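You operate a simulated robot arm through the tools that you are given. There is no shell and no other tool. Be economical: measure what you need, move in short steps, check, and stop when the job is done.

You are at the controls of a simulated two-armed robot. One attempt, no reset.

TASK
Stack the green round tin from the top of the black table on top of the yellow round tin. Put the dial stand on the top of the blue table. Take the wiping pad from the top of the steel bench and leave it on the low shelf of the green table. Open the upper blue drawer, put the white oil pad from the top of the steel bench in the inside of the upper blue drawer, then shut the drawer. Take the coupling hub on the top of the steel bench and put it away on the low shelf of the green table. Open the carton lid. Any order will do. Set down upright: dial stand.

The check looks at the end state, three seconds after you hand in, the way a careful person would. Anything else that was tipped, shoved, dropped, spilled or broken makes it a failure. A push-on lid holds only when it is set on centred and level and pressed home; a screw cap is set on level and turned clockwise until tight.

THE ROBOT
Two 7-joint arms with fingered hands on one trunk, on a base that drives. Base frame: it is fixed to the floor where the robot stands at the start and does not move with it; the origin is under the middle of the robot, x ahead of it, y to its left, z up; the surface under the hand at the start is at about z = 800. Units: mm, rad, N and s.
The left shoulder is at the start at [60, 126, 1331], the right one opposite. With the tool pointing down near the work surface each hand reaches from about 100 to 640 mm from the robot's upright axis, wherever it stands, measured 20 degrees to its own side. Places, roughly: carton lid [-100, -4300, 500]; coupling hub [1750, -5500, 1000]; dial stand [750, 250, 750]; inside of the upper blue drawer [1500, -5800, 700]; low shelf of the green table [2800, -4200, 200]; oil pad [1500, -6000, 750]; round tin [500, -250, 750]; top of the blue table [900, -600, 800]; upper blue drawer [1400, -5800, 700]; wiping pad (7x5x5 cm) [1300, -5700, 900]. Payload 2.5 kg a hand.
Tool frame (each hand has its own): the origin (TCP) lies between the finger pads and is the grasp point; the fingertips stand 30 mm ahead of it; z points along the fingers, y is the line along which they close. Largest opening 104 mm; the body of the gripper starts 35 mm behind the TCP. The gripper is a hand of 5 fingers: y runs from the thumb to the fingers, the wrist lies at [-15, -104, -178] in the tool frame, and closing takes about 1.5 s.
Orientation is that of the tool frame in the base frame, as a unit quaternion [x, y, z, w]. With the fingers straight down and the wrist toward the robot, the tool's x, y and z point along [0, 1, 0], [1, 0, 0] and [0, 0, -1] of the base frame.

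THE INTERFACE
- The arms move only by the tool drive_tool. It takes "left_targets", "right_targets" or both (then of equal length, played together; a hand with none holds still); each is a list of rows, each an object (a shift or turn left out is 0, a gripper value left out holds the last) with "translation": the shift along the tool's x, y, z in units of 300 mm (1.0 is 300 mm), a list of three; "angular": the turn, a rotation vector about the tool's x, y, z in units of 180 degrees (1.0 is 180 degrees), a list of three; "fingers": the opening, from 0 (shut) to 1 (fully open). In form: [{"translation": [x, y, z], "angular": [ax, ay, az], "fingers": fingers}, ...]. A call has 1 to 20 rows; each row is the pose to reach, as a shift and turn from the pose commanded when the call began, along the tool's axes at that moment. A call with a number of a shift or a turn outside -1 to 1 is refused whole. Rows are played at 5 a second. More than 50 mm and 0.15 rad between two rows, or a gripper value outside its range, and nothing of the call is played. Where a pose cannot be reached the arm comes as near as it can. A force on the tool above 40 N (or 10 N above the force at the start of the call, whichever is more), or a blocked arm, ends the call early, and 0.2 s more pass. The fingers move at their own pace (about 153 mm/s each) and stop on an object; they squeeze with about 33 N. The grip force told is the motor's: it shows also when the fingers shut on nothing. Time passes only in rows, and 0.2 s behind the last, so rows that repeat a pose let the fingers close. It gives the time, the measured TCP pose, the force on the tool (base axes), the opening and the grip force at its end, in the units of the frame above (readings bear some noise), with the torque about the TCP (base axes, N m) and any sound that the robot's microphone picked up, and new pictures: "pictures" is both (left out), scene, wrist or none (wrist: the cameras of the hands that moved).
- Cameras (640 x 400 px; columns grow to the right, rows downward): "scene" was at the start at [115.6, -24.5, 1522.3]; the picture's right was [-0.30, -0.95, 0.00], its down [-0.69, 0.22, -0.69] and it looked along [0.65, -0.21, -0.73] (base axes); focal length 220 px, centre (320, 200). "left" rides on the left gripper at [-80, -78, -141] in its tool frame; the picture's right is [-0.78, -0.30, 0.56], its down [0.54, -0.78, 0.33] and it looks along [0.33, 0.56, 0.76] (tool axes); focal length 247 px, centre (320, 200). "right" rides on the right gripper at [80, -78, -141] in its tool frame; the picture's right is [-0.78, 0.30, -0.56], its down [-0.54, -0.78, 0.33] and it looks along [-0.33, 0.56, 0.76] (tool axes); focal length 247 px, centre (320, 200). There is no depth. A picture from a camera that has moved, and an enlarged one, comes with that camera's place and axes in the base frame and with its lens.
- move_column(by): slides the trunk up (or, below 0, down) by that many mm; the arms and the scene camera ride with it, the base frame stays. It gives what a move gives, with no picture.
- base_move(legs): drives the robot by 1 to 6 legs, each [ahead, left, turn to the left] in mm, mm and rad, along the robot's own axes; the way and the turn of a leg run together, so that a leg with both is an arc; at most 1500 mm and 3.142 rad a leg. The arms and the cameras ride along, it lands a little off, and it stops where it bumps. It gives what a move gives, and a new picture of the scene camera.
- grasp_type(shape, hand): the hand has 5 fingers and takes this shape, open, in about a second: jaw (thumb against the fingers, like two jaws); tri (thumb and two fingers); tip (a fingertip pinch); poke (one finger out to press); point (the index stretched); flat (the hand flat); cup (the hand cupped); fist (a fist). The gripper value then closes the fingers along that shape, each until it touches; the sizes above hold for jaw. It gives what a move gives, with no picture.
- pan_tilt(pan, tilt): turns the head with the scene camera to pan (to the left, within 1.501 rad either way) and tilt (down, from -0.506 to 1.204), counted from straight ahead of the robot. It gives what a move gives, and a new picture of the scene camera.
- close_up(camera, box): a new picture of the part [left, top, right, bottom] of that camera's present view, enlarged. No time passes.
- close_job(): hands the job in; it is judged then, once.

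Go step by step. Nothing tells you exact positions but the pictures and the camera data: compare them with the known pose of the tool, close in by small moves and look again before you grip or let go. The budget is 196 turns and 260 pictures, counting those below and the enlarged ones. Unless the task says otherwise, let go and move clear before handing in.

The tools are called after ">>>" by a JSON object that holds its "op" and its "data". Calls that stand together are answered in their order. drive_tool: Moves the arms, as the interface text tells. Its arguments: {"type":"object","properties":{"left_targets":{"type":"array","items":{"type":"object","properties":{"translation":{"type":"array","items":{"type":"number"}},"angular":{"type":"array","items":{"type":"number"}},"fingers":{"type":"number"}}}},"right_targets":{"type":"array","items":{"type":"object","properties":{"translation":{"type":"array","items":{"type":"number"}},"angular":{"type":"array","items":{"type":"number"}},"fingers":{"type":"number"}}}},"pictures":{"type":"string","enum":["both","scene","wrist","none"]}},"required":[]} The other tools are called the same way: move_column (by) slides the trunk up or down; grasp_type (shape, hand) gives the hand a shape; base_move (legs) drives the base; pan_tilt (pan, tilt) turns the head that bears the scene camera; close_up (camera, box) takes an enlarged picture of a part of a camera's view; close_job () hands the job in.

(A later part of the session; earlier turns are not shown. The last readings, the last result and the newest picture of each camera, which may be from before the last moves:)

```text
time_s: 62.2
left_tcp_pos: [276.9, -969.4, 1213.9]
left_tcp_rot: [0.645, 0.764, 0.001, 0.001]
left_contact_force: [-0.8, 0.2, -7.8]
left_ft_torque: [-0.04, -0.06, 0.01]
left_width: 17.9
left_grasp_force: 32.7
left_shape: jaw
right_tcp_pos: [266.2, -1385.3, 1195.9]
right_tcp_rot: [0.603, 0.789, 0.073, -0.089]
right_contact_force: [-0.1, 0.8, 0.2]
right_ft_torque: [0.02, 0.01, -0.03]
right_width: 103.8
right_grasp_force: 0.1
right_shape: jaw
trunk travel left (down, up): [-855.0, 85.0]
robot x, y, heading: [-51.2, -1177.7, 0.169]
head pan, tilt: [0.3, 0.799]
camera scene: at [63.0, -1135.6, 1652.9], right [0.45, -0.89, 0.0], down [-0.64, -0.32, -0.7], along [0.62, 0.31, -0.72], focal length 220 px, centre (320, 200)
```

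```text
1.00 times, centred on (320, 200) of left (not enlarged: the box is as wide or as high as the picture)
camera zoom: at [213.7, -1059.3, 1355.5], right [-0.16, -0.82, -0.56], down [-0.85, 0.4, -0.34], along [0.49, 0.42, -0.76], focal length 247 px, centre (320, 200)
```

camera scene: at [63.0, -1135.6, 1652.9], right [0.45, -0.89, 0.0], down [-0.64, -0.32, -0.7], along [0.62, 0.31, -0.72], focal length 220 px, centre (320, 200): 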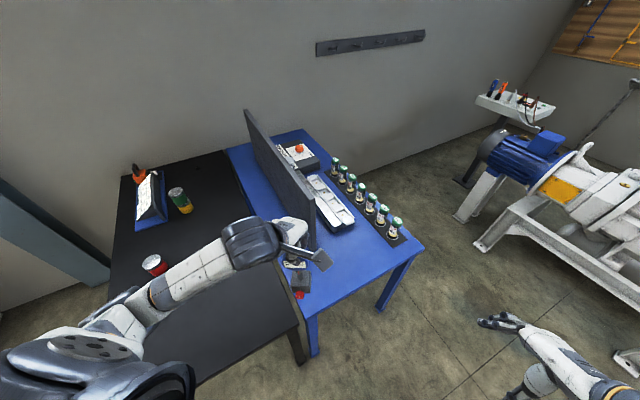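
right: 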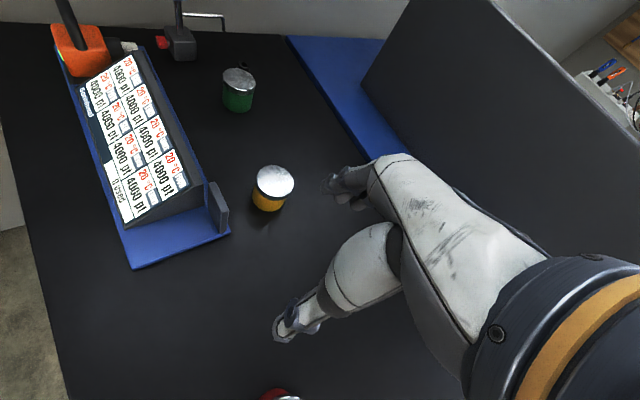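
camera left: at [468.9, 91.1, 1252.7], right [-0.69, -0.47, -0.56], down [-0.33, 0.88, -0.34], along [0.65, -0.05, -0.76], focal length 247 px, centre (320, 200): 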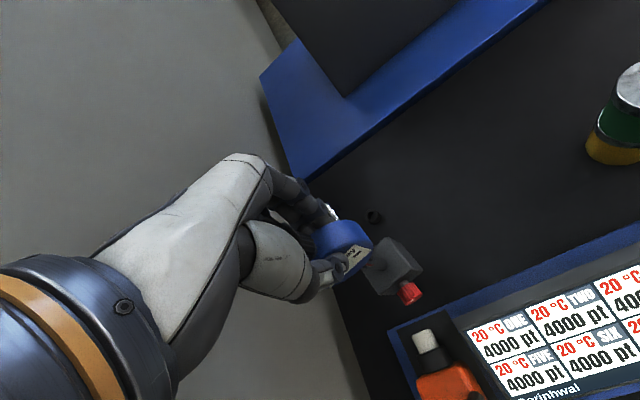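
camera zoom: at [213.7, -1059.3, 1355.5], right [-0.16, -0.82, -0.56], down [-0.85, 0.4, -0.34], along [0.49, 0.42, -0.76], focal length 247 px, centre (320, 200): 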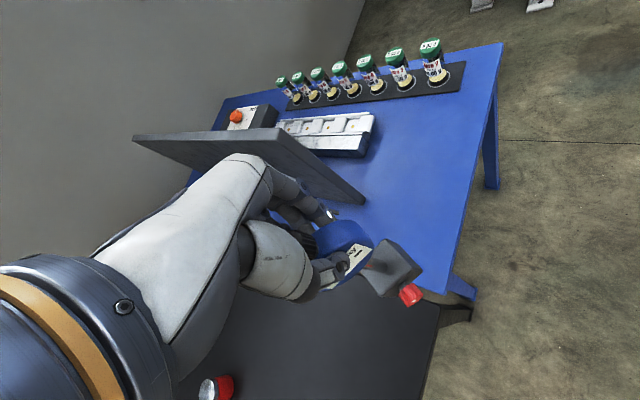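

I'll aim for [480,−1020] on the blue top, clear of the panel end, tray and edges; move there at height.

>>> {"op": "drive_tool", "data": {"left_targets": [{"translation": [-0.07, 0.12, 0]}, {"translation": [-0.14, 0.25, 0]}, {"translation": [-0.21, 0.38, 0]}, {"translation": [-0.25, 0.51, 0]}, {"translation": [-0.28, 0.64, 0]}, {"translation": [-0.28, 0.64, 0.05]}]}}

>>> {"op": "close_up", "data": {"camera": "scene", "box": [220, 130, 440, 300]}}

```text
time_s: 63.6
left_tcp_pos: [480.9, -1020.4, 1201.8]
left_tcp_rot: [0.645, 0.764, 0.001, 0.001]
left_contact_force: [0.3, 0.4, -7.6]
left_ft_torque: [0.04, -0.05, 0.01]
left_width: 17.4
left_grasp_force: 33.1
left_shape: jaw
right_tcp_pos: [265.2, -1386.0, 1195.3]
right_tcp_rot: [0.603, 0.789, 0.073, -0.09]
right_contact_force: [-0.1, 0.3, 0.0]
right_ft_torque: [0.01, 0.01, -0.01]
right_width: 103.9
right_grasp_force: 0.1
right_shape: jaw
trunk travel left (down, up): [-855.0, 85.0]
robot x, y, heading: [-51.0, -1179.7, 0.172]
head pan, tilt: [0.3, 0.799]
camera scene: at [62.5, -1135.3, 1653.0], right [0.45, -0.89, 0.0], down [-0.64, -0.32, -0.7], along [0.62, 0.31, -0.72], focal length 220 px, centre (320, 200)
camera left: at [417.1, -1111.3, 1342.5], right [-0.16, -0.81, -0.56], down [-0.85, 0.4, -0.33], along [0.49, 0.42, -0.76], focal length 247 px, centre (320, 200)
```

scene: 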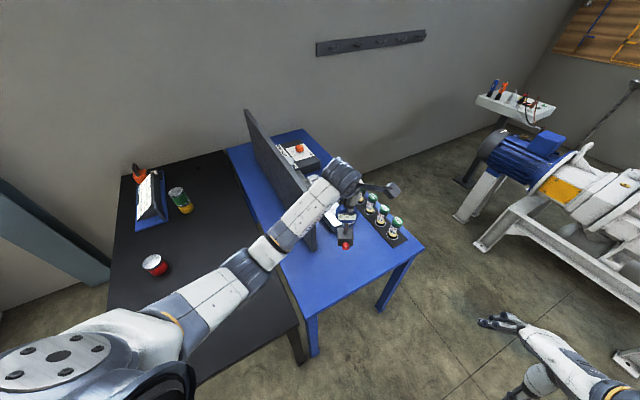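
left: 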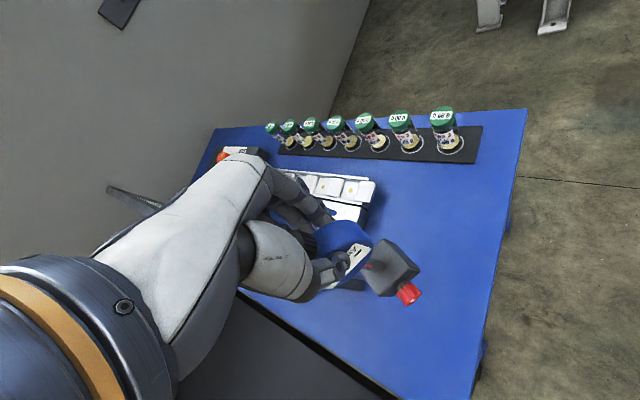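

```text
2.35 times, centred on (330, 215) of scene
camera zoom: at [62.5, -1135.3, 1653.0], right [0.45, -0.89, 0.0], down [-0.64, -0.32, -0.7], along [0.62, 0.31, -0.72], focal length 518 px, centre (296, 165)
```

zoom: 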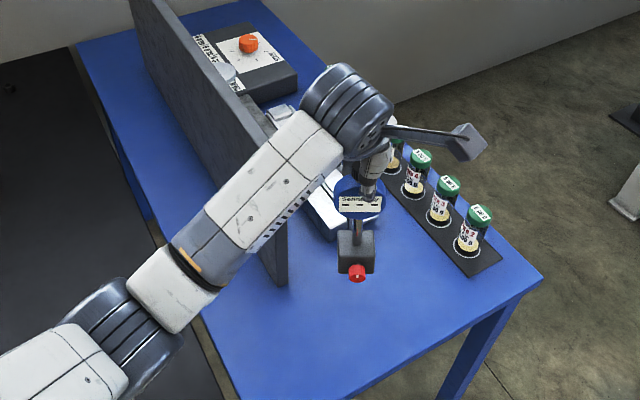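

Clear all around. Descend to about 1020 and check height.

>>> {"op": "drive_tool", "data": {"left_targets": [{"translation": [0, 0, 0.14]}, {"translation": [0, 0, 0.28]}, {"translation": [0, 0, 0.42]}, {"translation": [0, 0, 0.52]}, {"translation": [0, 0, 0.6]}], "pictures": "none"}}

>>> {"op": "close_up", "data": {"camera": "scene", "box": [240, 180, 440, 320]}}

>>> {"op": "close_up", "data": {"camera": "left", "box": [260, 150, 500, 350]}}

```text
time_s: 64.8
left_tcp_pos: [481.1, -1020.7, 1020.0]
left_tcp_rot: [0.645, 0.764, 0.001, 0.003]
left_contact_force: [-0.4, -0.2, -7.9]
left_ft_torque: [-0.04, 0.02, 0.0]
left_width: 17.4
left_grasp_force: 33.2
left_shape: jaw
right_tcp_pos: [265.2, -1385.9, 1196.2]
right_tcp_rot: [0.603, 0.789, 0.073, -0.09]
right_contact_force: [-0.5, 0.6, 0.1]
right_ft_torque: [-0.02, 0.02, -0.01]
right_width: 103.9
right_grasp_force: 0.1
right_shape: jaw
trunk travel left (down, up): [-855.0, 85.0]
robot x, y, heading: [-53.3, -1178.5, 0.168]
head pan, tilt: [0.3, 0.799]
```

```text
2.86 times, centred on (340, 250) of scene
camera zoom: at [63.6, -1135.7, 1652.9], right [0.45, -0.89, 0.0], down [-0.64, -0.32, -0.7], along [0.62, 0.32, -0.72], focal length 629 px, centre (263, 57)
```

zoom: 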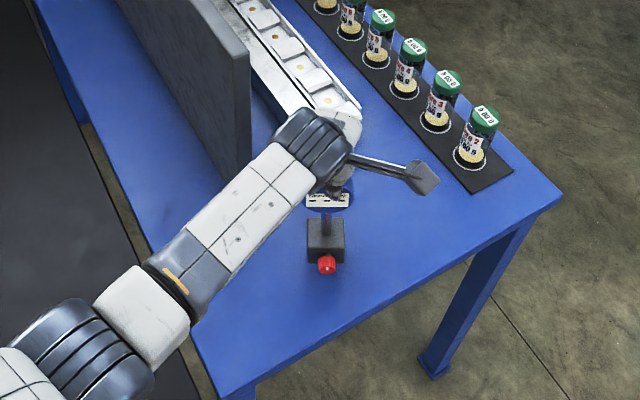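

```text
2.00 times, centred on (380, 250) of left
camera zoom: at [417.5, -1111.2, 1160.6], right [-0.16, -0.82, -0.56], down [-0.85, 0.4, -0.34], along [0.49, 0.42, -0.76], focal length 494 px, centre (200, 100)
```

zoom: 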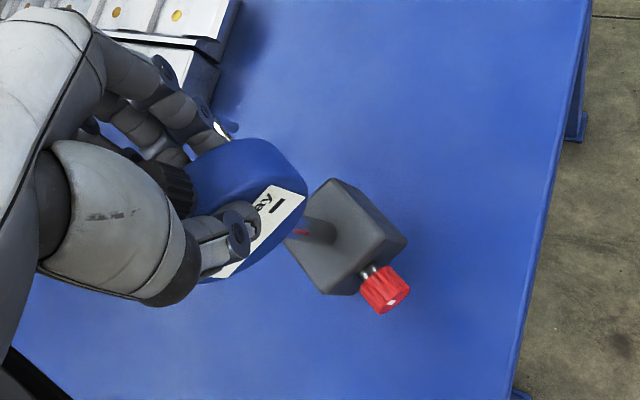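

Descend in small steps until contact.

>>> {"op": "drive_tool", "data": {"left_targets": [{"translation": [0, 0, 0.01]}, {"translation": [0, 0, 0.02]}, {"translation": [0, 0, 0.03]}, {"translation": [0, 0, 0.04]}, {"translation": [0, 0, 0.05]}], "pictures": "none"}}

```text
time_s: 66.0
left_tcp_pos: [480.6, -1018.9, 1006.2]
left_tcp_rot: [0.646, 0.763, 0.001, 0.002]
left_contact_force: [0.4, 0.5, -7.8]
left_ft_torque: [-0.03, 0.01, 0.01]
left_width: 17.7
left_grasp_force: 33.0
left_shape: jaw
right_tcp_pos: [266.5, -1385.4, 1195.4]
right_tcp_rot: [0.603, 0.789, 0.074, -0.09]
right_contact_force: [0.8, -0.3, 0.1]
right_ft_torque: [0.0, 0.0, -0.01]
right_width: 103.8
right_grasp_force: 0.0
right_shape: jaw
trunk travel left (down, up): [-855.0, 85.0]
robot x, y, heading: [-47.2, -1179.0, 0.167]
head pan, tilt: [0.3, 0.799]
```

>>> {"op": "drive_tool", "data": {"left_targets": [{"translation": [0, 0, 0.007]}, {"translation": [0, 0, 0.014]}, {"translation": [0, 0, 0.02]}, {"translation": [0, 0, 0.027]}], "pictures": "none"}}

>>> {"op": "close_up", "data": {"camera": "left", "box": [260, 150, 500, 350]}}

```text
time_s: 67.0
left_tcp_pos: [480.7, -1019.4, 996.7]
left_tcp_rot: [0.645, 0.764, 0.001, 0.001]
left_contact_force: [0.7, 0.3, -8.1]
left_ft_torque: [-0.02, -0.03, -0.02]
left_width: 17.6
left_grasp_force: 33.4
left_shape: jaw
right_tcp_pos: [264.5, -1386.6, 1195.3]
right_tcp_rot: [0.603, 0.79, 0.073, -0.09]
right_contact_force: [0.4, -0.6, 0.3]
right_ft_torque: [0.01, 0.01, 0.0]
right_width: 103.5
right_grasp_force: 0.0
right_shape: jaw
trunk travel left (down, up): [-855.0, 85.0]
robot x, y, heading: [-47.3, -1181.3, 0.171]
head pan, tilt: [0.3, 0.799]
```

```text
2.00 times, centred on (380, 250) of left
camera zoom: at [417.9, -1110.3, 1137.4], right [-0.16, -0.81, -0.56], down [-0.85, 0.4, -0.33], along [0.49, 0.42, -0.76], focal length 494 px, centre (200, 100)
```

zoom: 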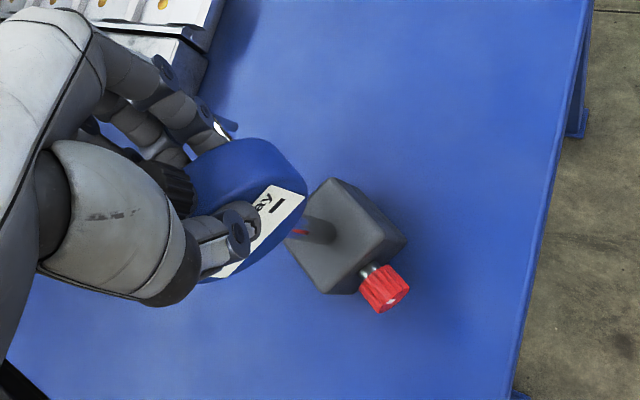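

Not yet in contact; continue.

>>> {"op": "drive_tool", "data": {"left_targets": [{"translation": [0, 0, 0.007]}, {"translation": [0, 0, 0.014]}, {"translation": [0, 0, 0.02]}], "pictures": "none"}}

```text
time_s: 67.8
left_tcp_pos: [481.4, -1020.4, 992.0]
left_tcp_rot: [0.645, 0.764, 0.0, 0.002]
left_contact_force: [0.0, 0.1, -5.3]
left_ft_torque: [-0.02, 0.05, 0.06]
left_width: 17.5
left_grasp_force: 32.8
left_shape: jaw
right_tcp_pos: [266.8, -1386.4, 1195.4]
right_tcp_rot: [0.603, 0.789, 0.074, -0.09]
right_contact_force: [0.2, -0.1, -0.3]
right_ft_torque: [0.01, -0.03, -0.02]
right_width: 103.9
right_grasp_force: 0.1
right_shape: jaw
trunk travel left (down, up): [-855.0, 85.0]
robot x, y, heading: [-48.0, -1179.0, 0.173]
head pan, tilt: [0.3, 0.799]
```

Contact beginning; two more mm.

>>> {"op": "drive_tool", "data": {"left_targets": [{"translation": [0, 0, 0.005]}, {"translation": [0, 0, 0.008]}], "pictures": "none"}}

```text
time_s: 68.4
left_tcp_pos: [481.9, -1020.1, 990.7]
left_tcp_rot: [0.645, 0.764, 0.003, 0.003]
left_contact_force: [-0.4, -1.6, 2.0]
left_ft_torque: [-0.05, -0.01, 0.04]
left_width: 17.9
left_grasp_force: 33.1
left_shape: jaw
right_tcp_pos: [265.3, -1385.7, 1195.9]
right_tcp_rot: [0.603, 0.789, 0.073, -0.089]
right_contact_force: [-0.3, -0.6, 0.7]
right_ft_torque: [0.0, -0.04, 0.03]
right_width: 104.0
right_grasp_force: 0.1
right_shape: jaw
trunk travel left (down, up): [-855.0, 85.0]
robot x, y, heading: [-48.8, -1178.5, 0.17]
head pan, tilt: [0.3, 0.799]
```

Fully supported by the table now. Open in stages.

>>> {"op": "drive_tool", "data": {"left_targets": [{"translation": [0, 0, -0.003], "fingers": 0.25}, {"translation": [0, 0, -0.003], "fingers": 0.4}, {"translation": [0, 0, -0.003], "fingers": 0.6}, {"translation": [0, 0, -0.003], "fingers": 0.8}, {"translation": [0, 0, -0.003], "fingers": 1}, {"translation": [0, 0, -0.003], "fingers": 1}, {"translation": [0, 0, -0.003], "fingers": 1}], "pictures": "none"}}

>>> {"op": "close_up", "data": {"camera": "left", "box": [210, 130, 490, 350]}}

```text
time_s: 70.0
left_tcp_pos: [480.1, -1019.2, 990.6]
left_tcp_rot: [0.646, 0.764, 0.0, 0.002]
left_contact_force: [1.1, 0.3, -0.3]
left_ft_torque: [-0.01, -0.02, 0.01]
left_width: 103.8
left_grasp_force: 0.2
left_shape: jaw
right_tcp_pos: [265.7, -1386.2, 1195.9]
right_tcp_rot: [0.603, 0.789, 0.072, -0.091]
right_contact_force: [-0.3, 0.2, 0.2]
right_ft_torque: [0.01, 0.0, 0.0]
right_width: 103.7
right_grasp_force: 0.0
right_shape: jaw
trunk travel left (down, up): [-855.0, 85.0]
robot x, y, heading: [-51.5, -1180.7, 0.17]
head pan, tilt: [0.3, 0.799]
```

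```text
1.82 times, centred on (350, 240) of left
camera zoom: at [417.4, -1110.8, 1130.8], right [-0.16, -0.82, -0.56], down [-0.85, 0.4, -0.34], along [0.5, 0.42, -0.76], focal length 449 px, centre (266, 127)
```

zoom: 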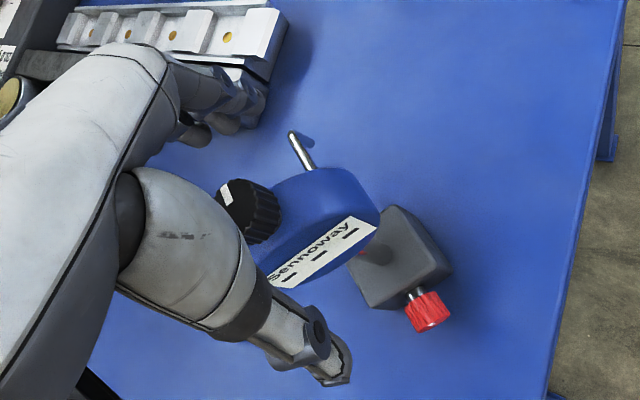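

Released cleanly. Raise straight up well above the knob, then pull back.

>>> {"op": "drive_tool", "data": {"left_targets": [{"translation": [0, 0, -0.06]}, {"translation": [0, 0, -0.16]}, {"translation": [0, 0, -0.3]}, {"translation": [0, 0, -0.45]}, {"translation": [0, 0, -0.6]}, {"translation": [0, -0.1, -0.7]}, {"translation": [0, -0.25, -0.72]}, {"translation": [0, -0.4, -0.72]}, {"translation": [0, -0.55, -0.72]}], "pictures": "scene"}}

>>> {"op": "close_up", "data": {"camera": "scene", "box": [240, 150, 440, 290]}}

```text
time_s: 72.2
left_tcp_pos: [349.4, -1030.9, 1253.4]
left_tcp_rot: [0.638, 0.766, 0.068, 0.039]
left_contact_force: [0.1, 0.5, 0.4]
left_ft_torque: [-0.02, -0.03, 0.01]
left_width: 103.6
left_grasp_force: 0.0
left_shape: jaw
right_tcp_pos: [266.6, -1386.5, 1195.9]
right_tcp_rot: [0.603, 0.789, 0.074, -0.09]
right_contact_force: [0.9, -0.3, -1.5]
right_ft_torque: [-0.02, -0.02, 0.03]
right_width: 103.8
right_grasp_force: 0.1
right_shape: jaw
trunk travel left (down, up): [-855.0, 85.0]
robot x, y, heading: [-46.5, -1176.4, 0.168]
head pan, tilt: [0.3, 0.799]
stopped in row 9 (left hand): the arm was blocked; the commanded pose is now the measured one
camera scene: at [62.9, -1135.8, 1653.0], right [0.45, -0.89, 0.0], down [-0.64, -0.32, -0.7], along [0.62, 0.32, -0.72], focal length 220 px, centre (320, 200)
```

scene: 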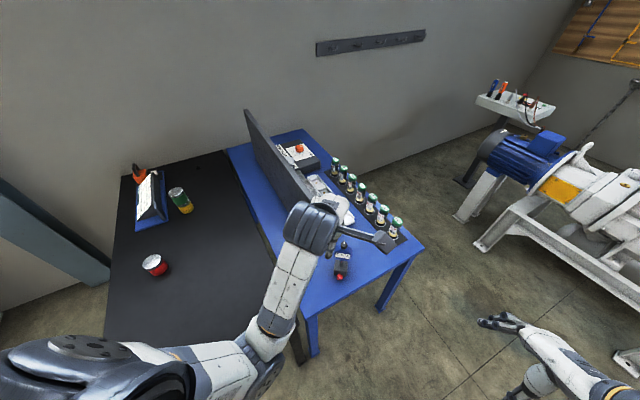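

```text
2.86 times, centred on (340, 220) of scene
camera zoom: at [62.9, -1135.8, 1653.0], right [0.45, -0.89, 0.0], down [-0.64, -0.32, -0.7], along [0.62, 0.32, -0.72], focal length 629 px, centre (263, 143)
```

zoom: 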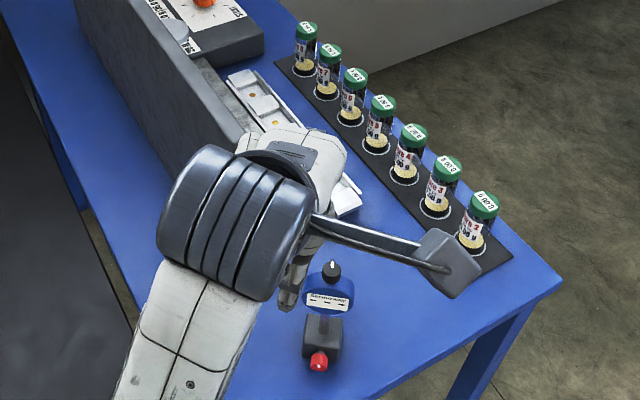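

The dial stand is upright on the blue table. Now I'll turn back and drive down the aisle toward the benches.

>>> {"op": "base_move", "data": {"legs": [[0, 0, -0.78], [1110, -20, 0]]}}

>>> {"op": "pan_tilt", "data": {"pan": -0.6, "tilt": 0.35}}

```text
time_s: 80.0
left_tcp_pos: [1227.7, -2041.8, 1254.0]
left_tcp_rot: [0.887, 0.455, 0.047, 0.062]
left_contact_force: [0.3, -0.2, 0.5]
left_ft_torque: [0.06, 0.02, 0.03]
left_width: 103.8
left_grasp_force: 0.0
left_shape: jaw
right_tcp_pos: [913.0, -2229.2, 1196.0]
right_tcp_rot: [0.865, 0.489, 0.102, -0.054]
right_contact_force: [0.2, 0.0, 0.0]
right_ft_torque: [-0.02, 0.0, 0.02]
right_width: 103.9
right_grasp_force: 0.0
right_shape: jaw
trunk travel left (down, up): [-855.0, 85.0]
robot x, y, heading: [845.3, -1855.1, -0.64]
head pan, tilt: [0.3, 0.799]
camera scene: at [953.3, -1909.5, 1653.0], right [-0.33, -0.94, 0.0], down [-0.68, 0.24, -0.7], along [0.66, -0.23, -0.72], focal length 220 px, centre (320, 200)
```

scene: 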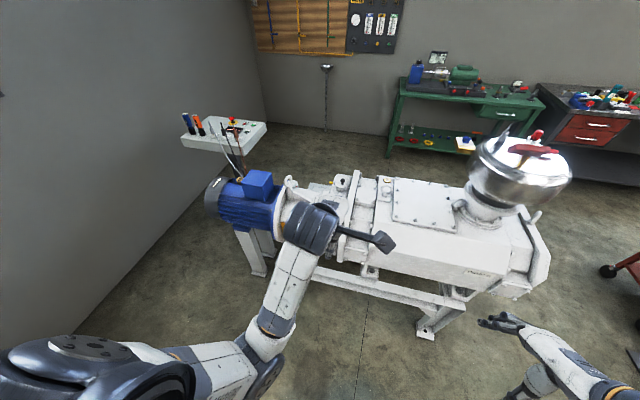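

```text
time_s: 81.2
left_tcp_pos: [1228.3, -2042.2, 1253.4]
left_tcp_rot: [0.888, 0.454, 0.047, 0.062]
left_contact_force: [0.4, 0.0, 0.7]
left_ft_torque: [0.02, -0.01, -0.03]
left_width: 103.9
left_grasp_force: 0.1
left_shape: jaw
right_tcp_pos: [914.3, -2229.4, 1195.4]
right_tcp_rot: [0.865, 0.488, 0.103, -0.054]
right_contact_force: [0.8, -0.6, -0.1]
right_ft_torque: [0.02, 0.0, 0.0]
right_width: 103.8
right_grasp_force: 0.0
right_shape: jaw
trunk travel left (down, up): [-855.0, 85.0]
robot x, y, heading: [846.3, -1858.6, -0.636]
head pan, tilt: [-0.6, 0.351]
camera scene: at [907.6, -1970.7, 1692.6], right [-0.94, -0.33, 0.0], down [-0.11, 0.33, -0.94], along [0.31, -0.89, -0.34], focal length 220 px, centre (320, 200)
```

scene: 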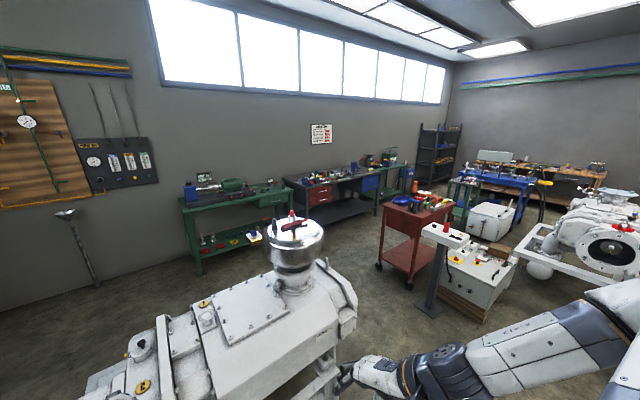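

I can see the green table with a low shelf, a bench with red and blue drawers, a red cart and a pedestal. I'll zoom to identify them.

>>> {"op": "close_up", "data": {"camera": "scene", "box": [270, 130, 450, 250]}}

>>> {"op": "close_up", "data": {"camera": "scene", "box": [370, 140, 560, 300]}}

>>> {"op": "close_up", "data": {"camera": "scene", "box": [170, 150, 300, 280]}}

```text
3.33 times, centred on (360, 190) of scene
camera zoom: at [907.6, -1970.7, 1692.6], right [-0.94, -0.33, 0.0], down [-0.11, 0.33, -0.94], along [0.31, -0.89, -0.34], focal length 734 px, centre (187, 233)
```

zoom: 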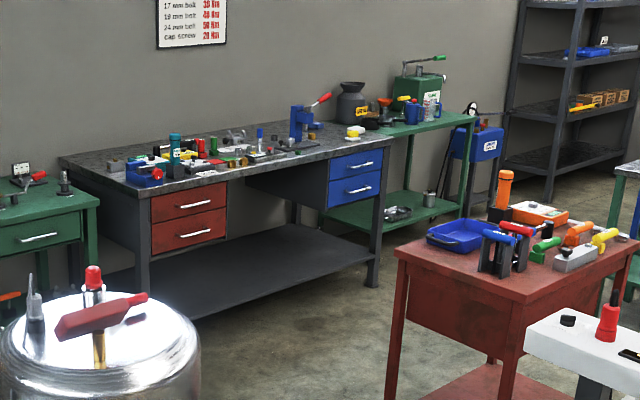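

```text
2.50 times, centred on (465, 220) of scene
camera zoom: at [907.6, -1970.7, 1692.6], right [-0.94, -0.33, 0.0], down [-0.11, 0.33, -0.94], along [0.31, -0.89, -0.34], focal length 550 px, centre (-42, 150)
```

zoom: 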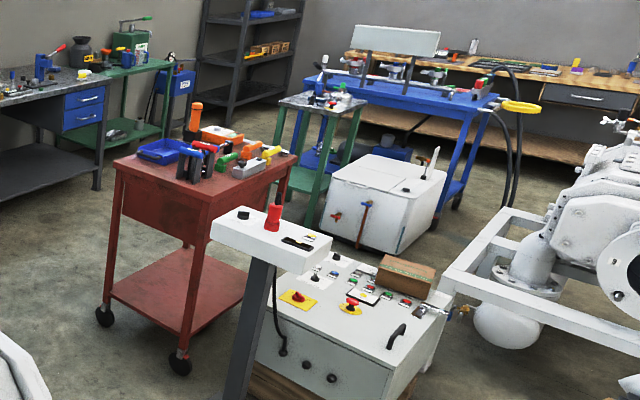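

```text
3.08 times, centred on (235, 215) of scene
camera zoom: at [907.6, -1970.7, 1692.6], right [-0.94, -0.33, 0.0], down [-0.11, 0.33, -0.94], along [0.31, -0.89, -0.34], focal length 677 px, centre (582, 154)
```

zoom: 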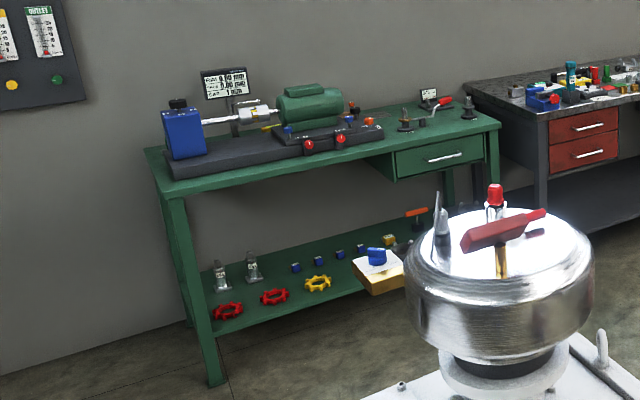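

The steel bench has the two blue drawers at its right end; the left green table has the low shelf; the brown carton sits on the white cabinet. I'll drive right then forward through the aisle.

>>> {"op": "base_move", "data": {"legs": [[0, -1210, 0.02], [1000, 0, 0]]}}

```text
time_s: 92.0
left_tcp_pos: [1340.4, -3589.4, 1253.9]
left_tcp_rot: [0.886, 0.458, 0.047, 0.062]
left_contact_force: [-0.3, 0.0, -0.4]
left_ft_torque: [0.0, 0.03, 0.02]
left_width: 103.8
left_grasp_force: 0.1
left_shape: jaw
right_tcp_pos: [1026.5, -3778.1, 1195.6]
right_tcp_rot: [0.863, 0.492, 0.102, -0.054]
right_contact_force: [1.1, 0.6, 0.1]
right_ft_torque: [0.0, -0.03, 0.0]
right_width: 103.5
right_grasp_force: 0.1
right_shape: jaw
trunk travel left (down, up): [-855.0, 85.0]
robot x, y, heading: [955.4, -3408.6, -0.635]
head pan, tilt: [-0.6, 0.351]
camera scene: at [1019.5, -3519.5, 1692.6], right [-0.94, -0.33, 0.0], down [-0.11, 0.32, -0.94], along [0.31, -0.89, -0.34], focal length 220 px, centre (320, 200)
```

scene: 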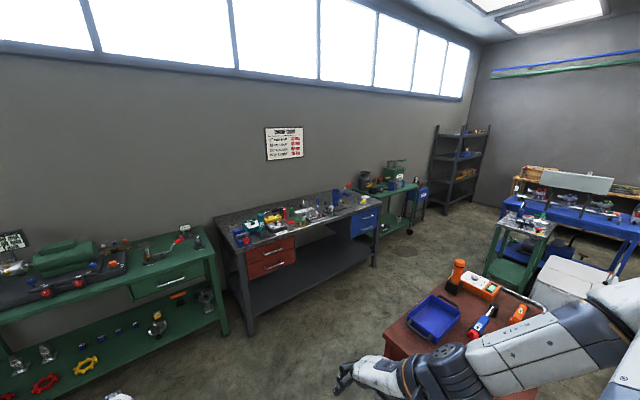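

I'll zoom on the bench top from here.

>>> {"op": "close_up", "data": {"camera": "scene", "box": [210, 170, 390, 290]}}

>>> {"op": "close_up", "data": {"camera": "scene", "box": [290, 170, 390, 250]}}

```text
3.33 times, centred on (300, 230) of scene
camera zoom: at [1019.5, -3519.5, 1692.6], right [-0.94, -0.33, 0.0], down [-0.11, 0.32, -0.94], along [0.31, -0.89, -0.34], focal length 734 px, centre (387, 100)
```

zoom: 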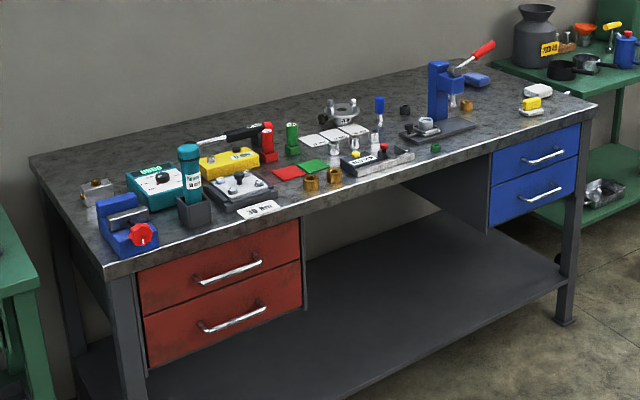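

```text
5.00 times, centred on (340, 210) of scene
camera zoom: at [1019.5, -3519.5, 1692.6], right [-0.94, -0.33, 0.0], down [-0.11, 0.32, -0.94], along [0.31, -0.89, -0.34], focal length 1100 px, centre (220, 150)
```

zoom: 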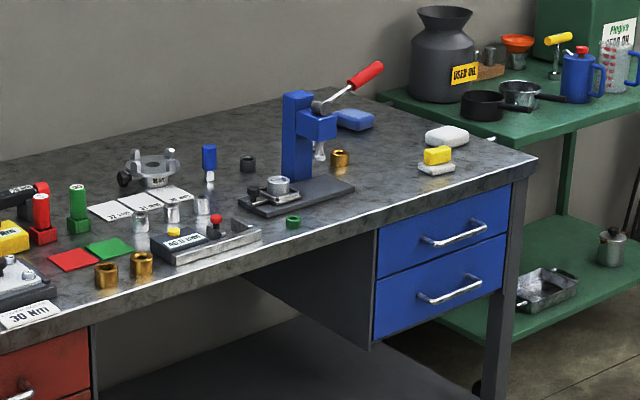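

The bench front is at F≈4190. Drive forward ~980 and then right ~1400, keeping between the cart and the bench.

>>> {"op": "base_move", "data": {"legs": [[970, 0, 0.03], [0, -1370, 0]]}}

>>> {"op": "pan_tilt", "data": {"pan": 0.0, "tilt": 0.7}}

```text
time_s: 103.5
left_tcp_pos: [1398.1, -5268.5, 1252.7]
left_tcp_rot: [0.872, 0.484, 0.049, 0.06]
left_contact_force: [-0.7, -0.3, 0.2]
left_ft_torque: [-0.01, 0.0, -0.02]
left_width: 103.9
left_grasp_force: 0.1
left_shape: jaw
right_tcp_pos: [1096.0, -5476.0, 1197.4]
right_tcp_rot: [0.848, 0.517, 0.101, -0.058]
right_contact_force: [1.2, -0.4, -0.1]
right_ft_torque: [-0.01, -0.01, -0.01]
right_width: 103.9
right_grasp_force: 0.2
right_shape: jaw
trunk travel left (down, up): [-855.0, 85.0]
robot x, y, heading: [1004.3, -5107.5, -0.571]
head pan, tilt: [-0.6, 0.351]
camera scene: at [1073.3, -5218.1, 1692.6], right [-0.92, -0.39, 0.0], down [-0.13, 0.32, -0.94], along [0.36, -0.87, -0.34], focal length 220 px, centre (320, 200)
```

scene: 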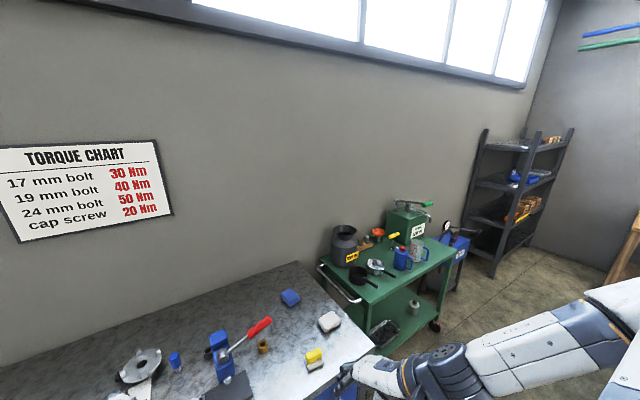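

```text
time_s: 104.5
left_tcp_pos: [1397.9, -5268.7, 1252.5]
left_tcp_rot: [0.872, 0.483, 0.05, 0.061]
left_contact_force: [-1.1, 0.3, -0.8]
left_ft_torque: [0.0, -0.01, -0.03]
left_width: 103.5
left_grasp_force: 0.0
left_shape: jaw
right_tcp_pos: [1096.0, -5474.7, 1196.1]
right_tcp_rot: [0.848, 0.518, 0.1, -0.057]
right_contact_force: [-0.2, -0.1, -0.7]
right_ft_torque: [-0.01, 0.01, 0.02]
right_width: 103.6
right_grasp_force: 0.1
right_shape: jaw
trunk travel left (down, up): [-855.0, 85.0]
robot x, y, heading: [1004.8, -5111.6, -0.573]
head pan, tilt: [0.0, 0.7]
camera scene: at [1108.6, -5178.4, 1661.3], right [-0.54, -0.84, 0.0], down [-0.54, 0.35, -0.77], along [0.64, -0.41, -0.64], focal length 220 px, centre (320, 200)
```

scene: 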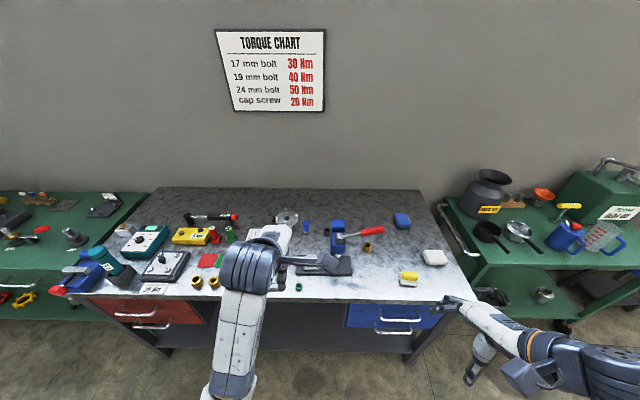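

The robot faces the bench. Zoom on the right half.

>>> {"op": "close_up", "data": {"camera": "scene", "box": [310, 190, 490, 350]}}

>>> {"op": "close_up", "data": {"camera": "right", "box": [0, 0, 640, 400]}}

>>> {"op": "close_up", "data": {"camera": "left", "box": [0, 0, 640, 400]}}

```text
2.50 times, centred on (400, 270) of scene
camera zoom: at [1108.6, -5178.4, 1661.3], right [-0.54, -0.84, 0.0], down [-0.54, 0.35, -0.77], along [0.64, -0.41, -0.64], focal length 550 px, centre (120, 25)
```

zoom: 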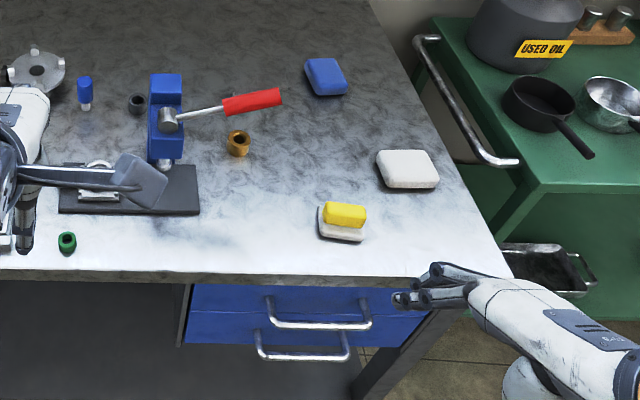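

```text
1.00 times, centred on (320, 200) of right (not enlarged: the box is as wide or as high as the picture)
camera zoom: at [1046.6, -5400.0, 1352.4], right [-0.14, -0.92, 0.37], down [-0.89, -0.04, -0.45], along [0.43, -0.39, -0.81], focal length 247 px, centre (320, 200)
```

zoom: 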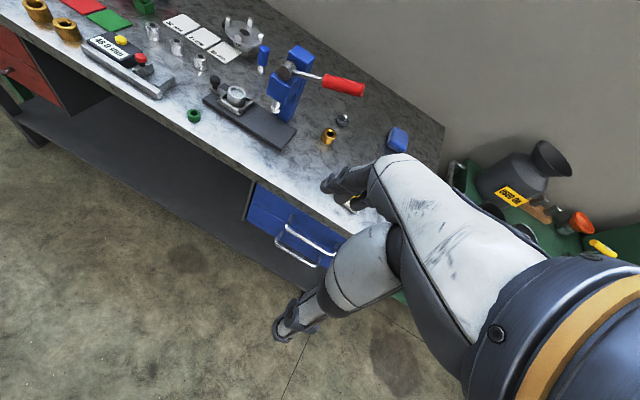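

```text
1.00 times, centred on (320, 200) of left (not enlarged: the box is as wide or as high as the picture)
camera zoom: at [1270.6, -5286.5, 1378.4], right [-0.58, -0.54, -0.62], down [-0.32, 0.84, -0.43], along [0.75, -0.05, -0.66], focal length 247 px, centre (320, 200)
```

zoom: 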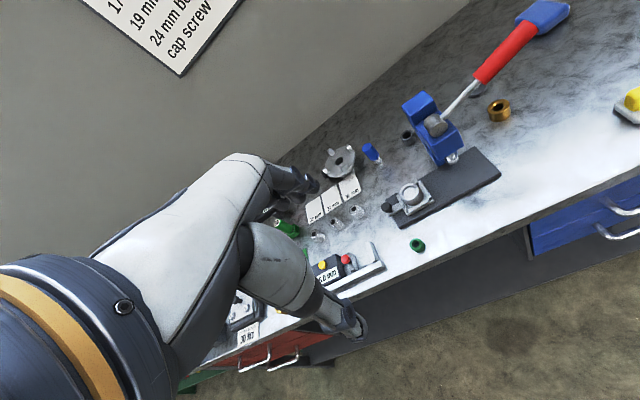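

Hub is likely the silver three‑jaw disc. Let me look at the drawer handles and the hub more closely.

>>> {"op": "close_up", "data": {"camera": "right", "box": [230, 160, 390, 290]}}

>>> {"op": "close_up", "data": {"camera": "left", "box": [290, 100, 450, 220]}}

>>> {"op": "close_up", "data": {"camera": "scene", "box": [340, 240, 470, 350]}}

```text
3.08 times, centred on (310, 225) of right
camera zoom: at [1046.6, -5400.0, 1352.4], right [-0.14, -0.92, 0.37], down [-0.89, -0.04, -0.45], along [0.43, -0.39, -0.81], focal length 760 px, centre (351, 123)
```

zoom: 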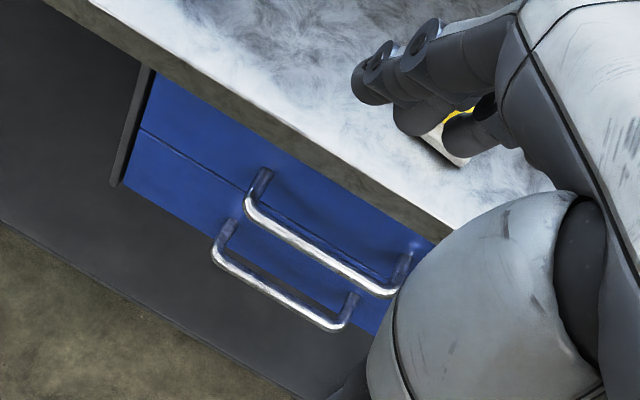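

```text
3.33 times, centred on (370, 160) of left
camera zoom: at [1270.6, -5286.5, 1378.4], right [-0.58, -0.54, -0.62], down [-0.32, 0.84, -0.43], along [0.75, -0.05, -0.66], focal length 823 px, centre (153, 333)
```

zoom: 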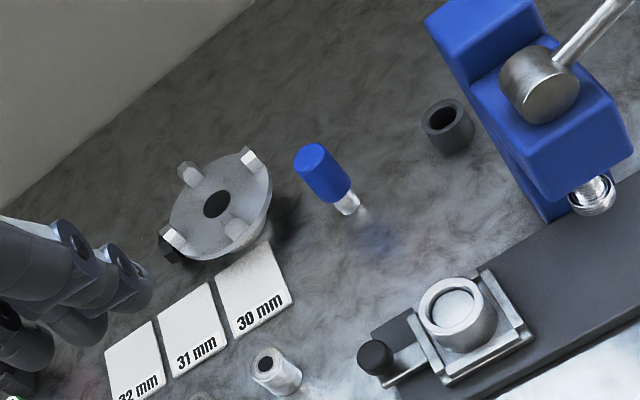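

```text
3.64 times, centred on (405, 295) of scene
camera zoom: at [1108.6, -5178.4, 1661.3], right [-0.54, -0.84, 0.0], down [-0.54, 0.35, -0.77], along [0.64, -0.41, -0.64], focal length 800 px, centre (11, -146)
```

zoom: 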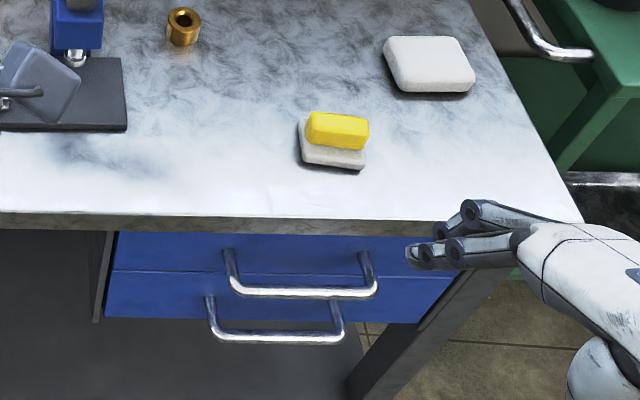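

The upper handle is a U bar about 45 mm proud, near [1240,-5640,745]. I'll raise the left hand out of the way and pitch the right hand ~60° so its fingers point forward-down.

>>> {"op": "drive_tool", "data": {"left_targets": [{"translation": [0, 0, -0.08]}, {"translation": [0, 0, -0.16]}, {"translation": [0, 0, -0.24]}, {"translation": [0, 0, -0.32]}, {"translation": [0, 0, -0.4]}, {"translation": [0, 0, -0.48]}, {"translation": [0, 0, -0.5]}, {"translation": [0, 0, -0.5]}], "right_targets": [{"translation": [0, 0.04, 0], "angular": [-0.042, -0.01, -0.001]}, {"translation": [0, 0.08, 0], "angular": [-0.083, -0.021, -0.0025]}, {"translation": [0, 0.12, 0], "angular": [-0.125, -0.031, -0.004]}, {"translation": [0, 0.16, 0], "angular": [-0.167, -0.0415, -0.005]}, {"translation": [0, 0.2, 0], "angular": [-0.208, -0.052, -0.0064]}, {"translation": [0, 0.24, 0], "angular": [-0.25, -0.062, -0.0077]}, {"translation": [0, 0.28, 0], "angular": [-0.291, -0.073, -0.009]}, {"translation": [0, 0.3, 0], "angular": [-0.333, -0.083, -0.0103]}], "pictures": "scene"}}

```text
time_s: 105.4
left_tcp_pos: [1426.1, -5220.3, 1307.8]
left_tcp_rot: [0.849, 0.51, 0.138, 0.014]
left_contact_force: [-0.2, -0.3, 0.0]
left_ft_torque: [0.0, 0.0, -0.02]
left_width: 103.6
left_grasp_force: 0.1
left_shape: jaw
left hand out of reach, approached as far as the arm can: row 4
right_tcp_pos: [1130.7, -5492.3, 1195.8]
right_tcp_rot: [0.844, 0.493, 0.158, 0.137]
right_contact_force: [-0.7, -0.7, 0.9]
right_ft_torque: [0.01, 0.02, 0.02]
right_width: 103.9
right_grasp_force: 0.1
right_shape: jaw
right hand out of reach, approached as far as the arm can: row 1, 2
trunk travel left (down, up): [-855.0, 85.0]
robot x, y, heading: [1004.0, -5112.1, -0.575]
head pan, tilt: [0.0, 0.7]
stopped in row 4 (left hand): the arm was blocked; the commanded pose is now the measured one
camera scene: at [1109.0, -5178.3, 1661.2], right [-0.54, -0.84, 0.0], down [-0.54, 0.35, -0.76], along [0.64, -0.41, -0.64], focal length 220 px, centre (320, 200)
```

scene: 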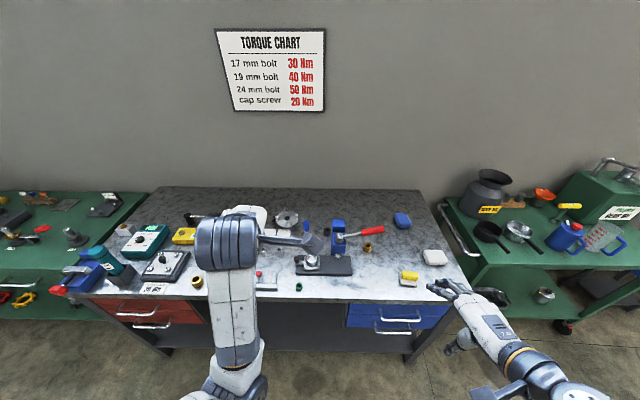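

The left arm is in an awkward fold. I'll move the left hand outward to the left with its level orientation restored.

>>> {"op": "drive_tool", "data": {"left_targets": [{"translation": [0.1, 0.0, 0.05], "angular": [0.012, -0.018, 0.006]}, {"translation": [0.2, 0.02, 0.1], "angular": [0.025, -0.036, 0.013]}, {"translation": [0.3, 0.05, 0.15], "angular": [0.038, -0.055, 0.02]}, {"translation": [0.4, 0.08, 0.15], "angular": [0.05, -0.073, 0.026]}, {"translation": [0.5, 0.08, 0.15], "angular": [0.05, -0.073, 0.026]}], "pictures": "scene"}}

```text
time_s: 106.6
left_tcp_pos: [1524.7, -5099.0, 1302.3]
left_tcp_rot: [0.878, 0.478, -0.002, 0.0]
left_contact_force: [-0.1, 0.9, 0.1]
left_ft_torque: [-0.02, 0.02, -0.03]
left_width: 104.0
left_grasp_force: 0.1
left_shape: jaw
right_tcp_pos: [1130.2, -5493.9, 1194.7]
right_tcp_rot: [0.844, 0.493, 0.16, 0.137]
right_contact_force: [0.0, -0.7, -0.1]
right_ft_torque: [0.02, -0.02, -0.01]
right_width: 103.8
right_grasp_force: 0.1
right_shape: jaw
trunk travel left (down, up): [-855.0, 85.0]
robot x, y, heading: [1004.8, -5110.9, -0.573]
head pan, tilt: [0.0, 0.7]
camera scene: at [1108.4, -5178.5, 1661.2], right [-0.54, -0.84, 0.0], down [-0.54, 0.35, -0.77], along [0.64, -0.41, -0.64], focal length 220 px, centre (320, 200)
```

scene: 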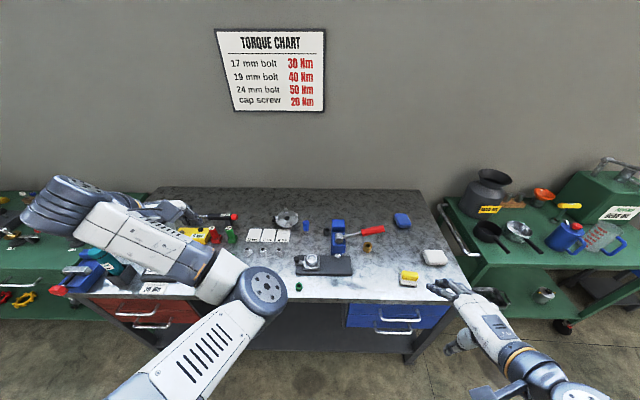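

Left arm clear. I'll shift the base 220 mm right to line up with the blue drawer.

>>> {"op": "base_move", "data": {"legs": [[0, -220, 0]]}}

>>> {"op": "drive_tool", "data": {"right_targets": [{"translation": [0.0, 0.08, 0.08], "angular": [-0.04, 0, 0]}, {"translation": [0.0, 0.16, 0.16], "angular": [-0.08, 0, 0]}, {"translation": [0.0, 0.22, 0.26], "angular": [-0.12, 0, 0]}, {"translation": [0.0, 0.24, 0.36], "angular": [-0.16, 0, 0]}], "pictures": "none"}}

```text
time_s: 108.3
left_tcp_pos: [1405.9, -5280.1, 1301.6]
left_tcp_rot: [0.877, 0.48, -0.001, -0.001]
left_contact_force: [-0.7, 0.2, 0.3]
left_ft_torque: [-0.02, -0.01, -0.01]
left_width: 103.8
left_grasp_force: 0.0
left_shape: jaw
right_tcp_pos: [1013.1, -5676.5, 1195.9]
right_tcp_rot: [0.844, 0.494, 0.159, 0.137]
right_contact_force: [-0.8, -0.3, -0.2]
right_ft_torque: [-0.02, -0.01, -0.01]
right_width: 103.4
right_grasp_force: 0.1
right_shape: jaw
trunk travel left (down, up): [-855.0, 85.0]
robot x, y, heading: [884.8, -5290.3, -0.569]
head pan, tilt: [0.0, 0.7]
camera scene: at [990.6, -5362.1, 1661.2], right [-0.54, -0.84, 0.0], down [-0.54, 0.35, -0.76], along [0.64, -0.41, -0.64], focal length 220 px, centre (320, 200)
```

scene: 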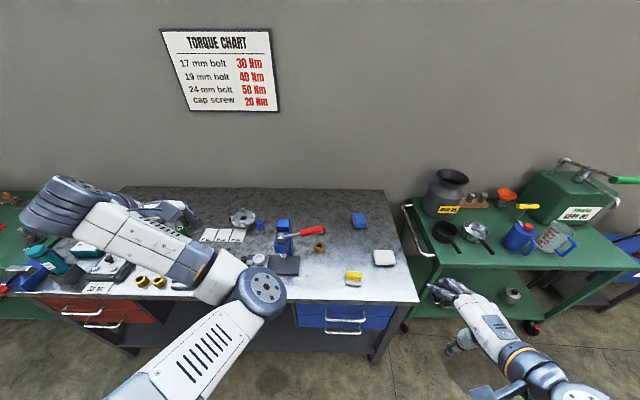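

```text
time_s: 109.3
left_tcp_pos: [1407.2, -5279.8, 1301.5]
left_tcp_rot: [0.877, 0.48, -0.001, -0.002]
left_contact_force: [-0.5, 1.0, -0.3]
left_ft_torque: [0.01, 0.01, -0.01]
left_width: 103.5
left_grasp_force: 0.1
left_shape: jaw
right_tcp_pos: [1112.9, -5718.5, 1125.1]
right_tcp_rot: [0.782, 0.439, 0.279, 0.343]
right_contact_force: [-1.1, 0.7, -0.8]
right_ft_torque: [0.0, 0.01, 0.0]
right_width: 103.9
right_grasp_force: 0.0
right_shape: jaw
trunk travel left (down, up): [-855.0, 85.0]
robot x, y, heading: [889.3, -5293.8, -0.568]
head pan, tilt: [0.0, 0.7]
```

Zoom on the handles from the new position to measure them.

>>> {"op": "close_up", "data": {"camera": "scene", "box": [270, 230, 430, 350]}}

>>> {"op": "close_up", "data": {"camera": "right", "box": [0, 0, 640, 400]}}

```text
3.33 times, centred on (350, 290) of scene
camera zoom: at [990.8, -5362.2, 1661.3], right [-0.54, -0.84, 0.0], down [-0.54, 0.35, -0.76], along [0.64, -0.41, -0.64], focal length 734 px, centre (220, -100)
```

zoom: 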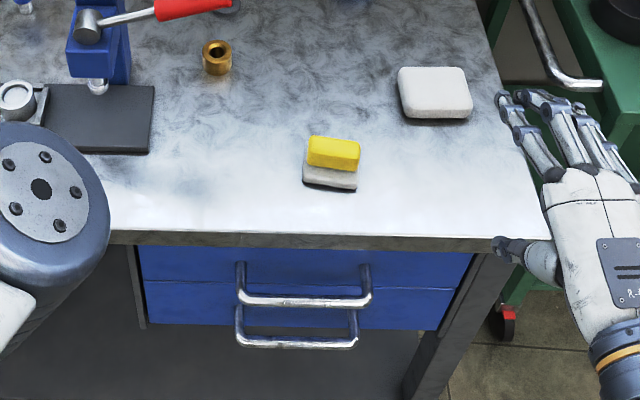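

```text
1.00 times, centred on (320, 200) of right (not enlarged: the box is as wide or as high as the picture)
camera zoom: at [1006.6, -5577.3, 1162.4], right [-0.62, -0.63, 0.47], down [-0.39, -0.27, -0.88], along [0.68, -0.73, -0.07], focal length 247 px, centre (320, 200)
```

zoom: 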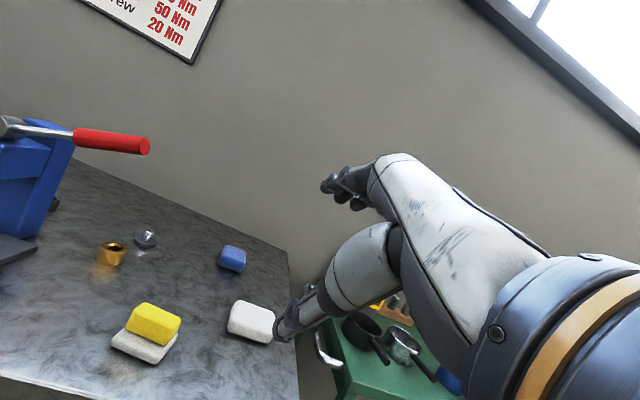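

Handle bar at ≈[1240,-5642,733]; bench top ≈830. I'll finish the right hand's pitch, raise the left hand, then lower the trunk.

>>> {"op": "drive_tool", "data": {"left_targets": [{"translation": [0, 0, -0.08]}, {"translation": [0, 0, -0.16]}, {"translation": [0, 0, -0.24]}, {"translation": [0, 0, -0.32]}], "right_targets": [{"translation": [0, -0.05, 0], "angular": [-0.0115, -0.012, -0.005], "fingers": 0.7}, {"translation": [0, -0.05, -0.05], "angular": [-0.023, -0.024, -0.01]}, {"translation": [0, -0.05, -0.1], "angular": [-0.0345, -0.036, -0.015]}, {"translation": [0, -0.05, -0.15], "angular": [-0.046, -0.048, -0.02]}], "pictures": "none"}}

>>> {"op": "move_column", "data": {"by": -300}}

```text
time_s: 110.3
left_tcp_pos: [1410.9, -5276.8, 1397.3]
left_tcp_rot: [0.877, 0.48, -0.001, -0.002]
left_contact_force: [0.7, 1.1, 0.1]
left_ft_torque: [-0.01, -0.03, 0.0]
left_width: 103.5
left_grasp_force: 0.0
left_shape: jaw
left hand out of reach, approached as far as the arm can: row 2, 3, 4
right_tcp_pos: [1071.6, -5699.3, 1142.1]
right_tcp_rot: [0.76, 0.415, 0.238, 0.44]
right_contact_force: [-0.1, -0.1, 0.0]
right_ft_torque: [0.0, 0.01, -0.01]
right_width: 73.2
right_grasp_force: 0.1
right_shape: jaw
trunk travel left (down, up): [-855.0, 85.0]
robot x, y, heading: [884.1, -5296.8, -0.568]
head pan, tilt: [0.0, 0.7]
```

```text
time_s: 113.3
left_tcp_pos: [1413.3, -5278.1, 1096.6]
left_tcp_rot: [0.877, 0.481, -0.001, -0.001]
left_contact_force: [-0.2, -0.7, -1.5]
left_ft_torque: [0.0, 0.05, 0.01]
left_width: 103.8
left_grasp_force: 0.1
left_shape: jaw
right_tcp_pos: [1072.5, -5699.7, 840.3]
right_tcp_rot: [0.761, 0.415, 0.238, 0.439]
right_contact_force: [-0.3, -0.1, -0.3]
right_ft_torque: [0.0, -0.01, 0.01]
right_width: 73.0
right_grasp_force: 0.1
right_shape: jaw
trunk travel left (down, up): [-555.0, 385.0]
robot x, y, heading: [885.4, -5290.0, -0.563]
head pan, tilt: [0.0, 0.7]
```

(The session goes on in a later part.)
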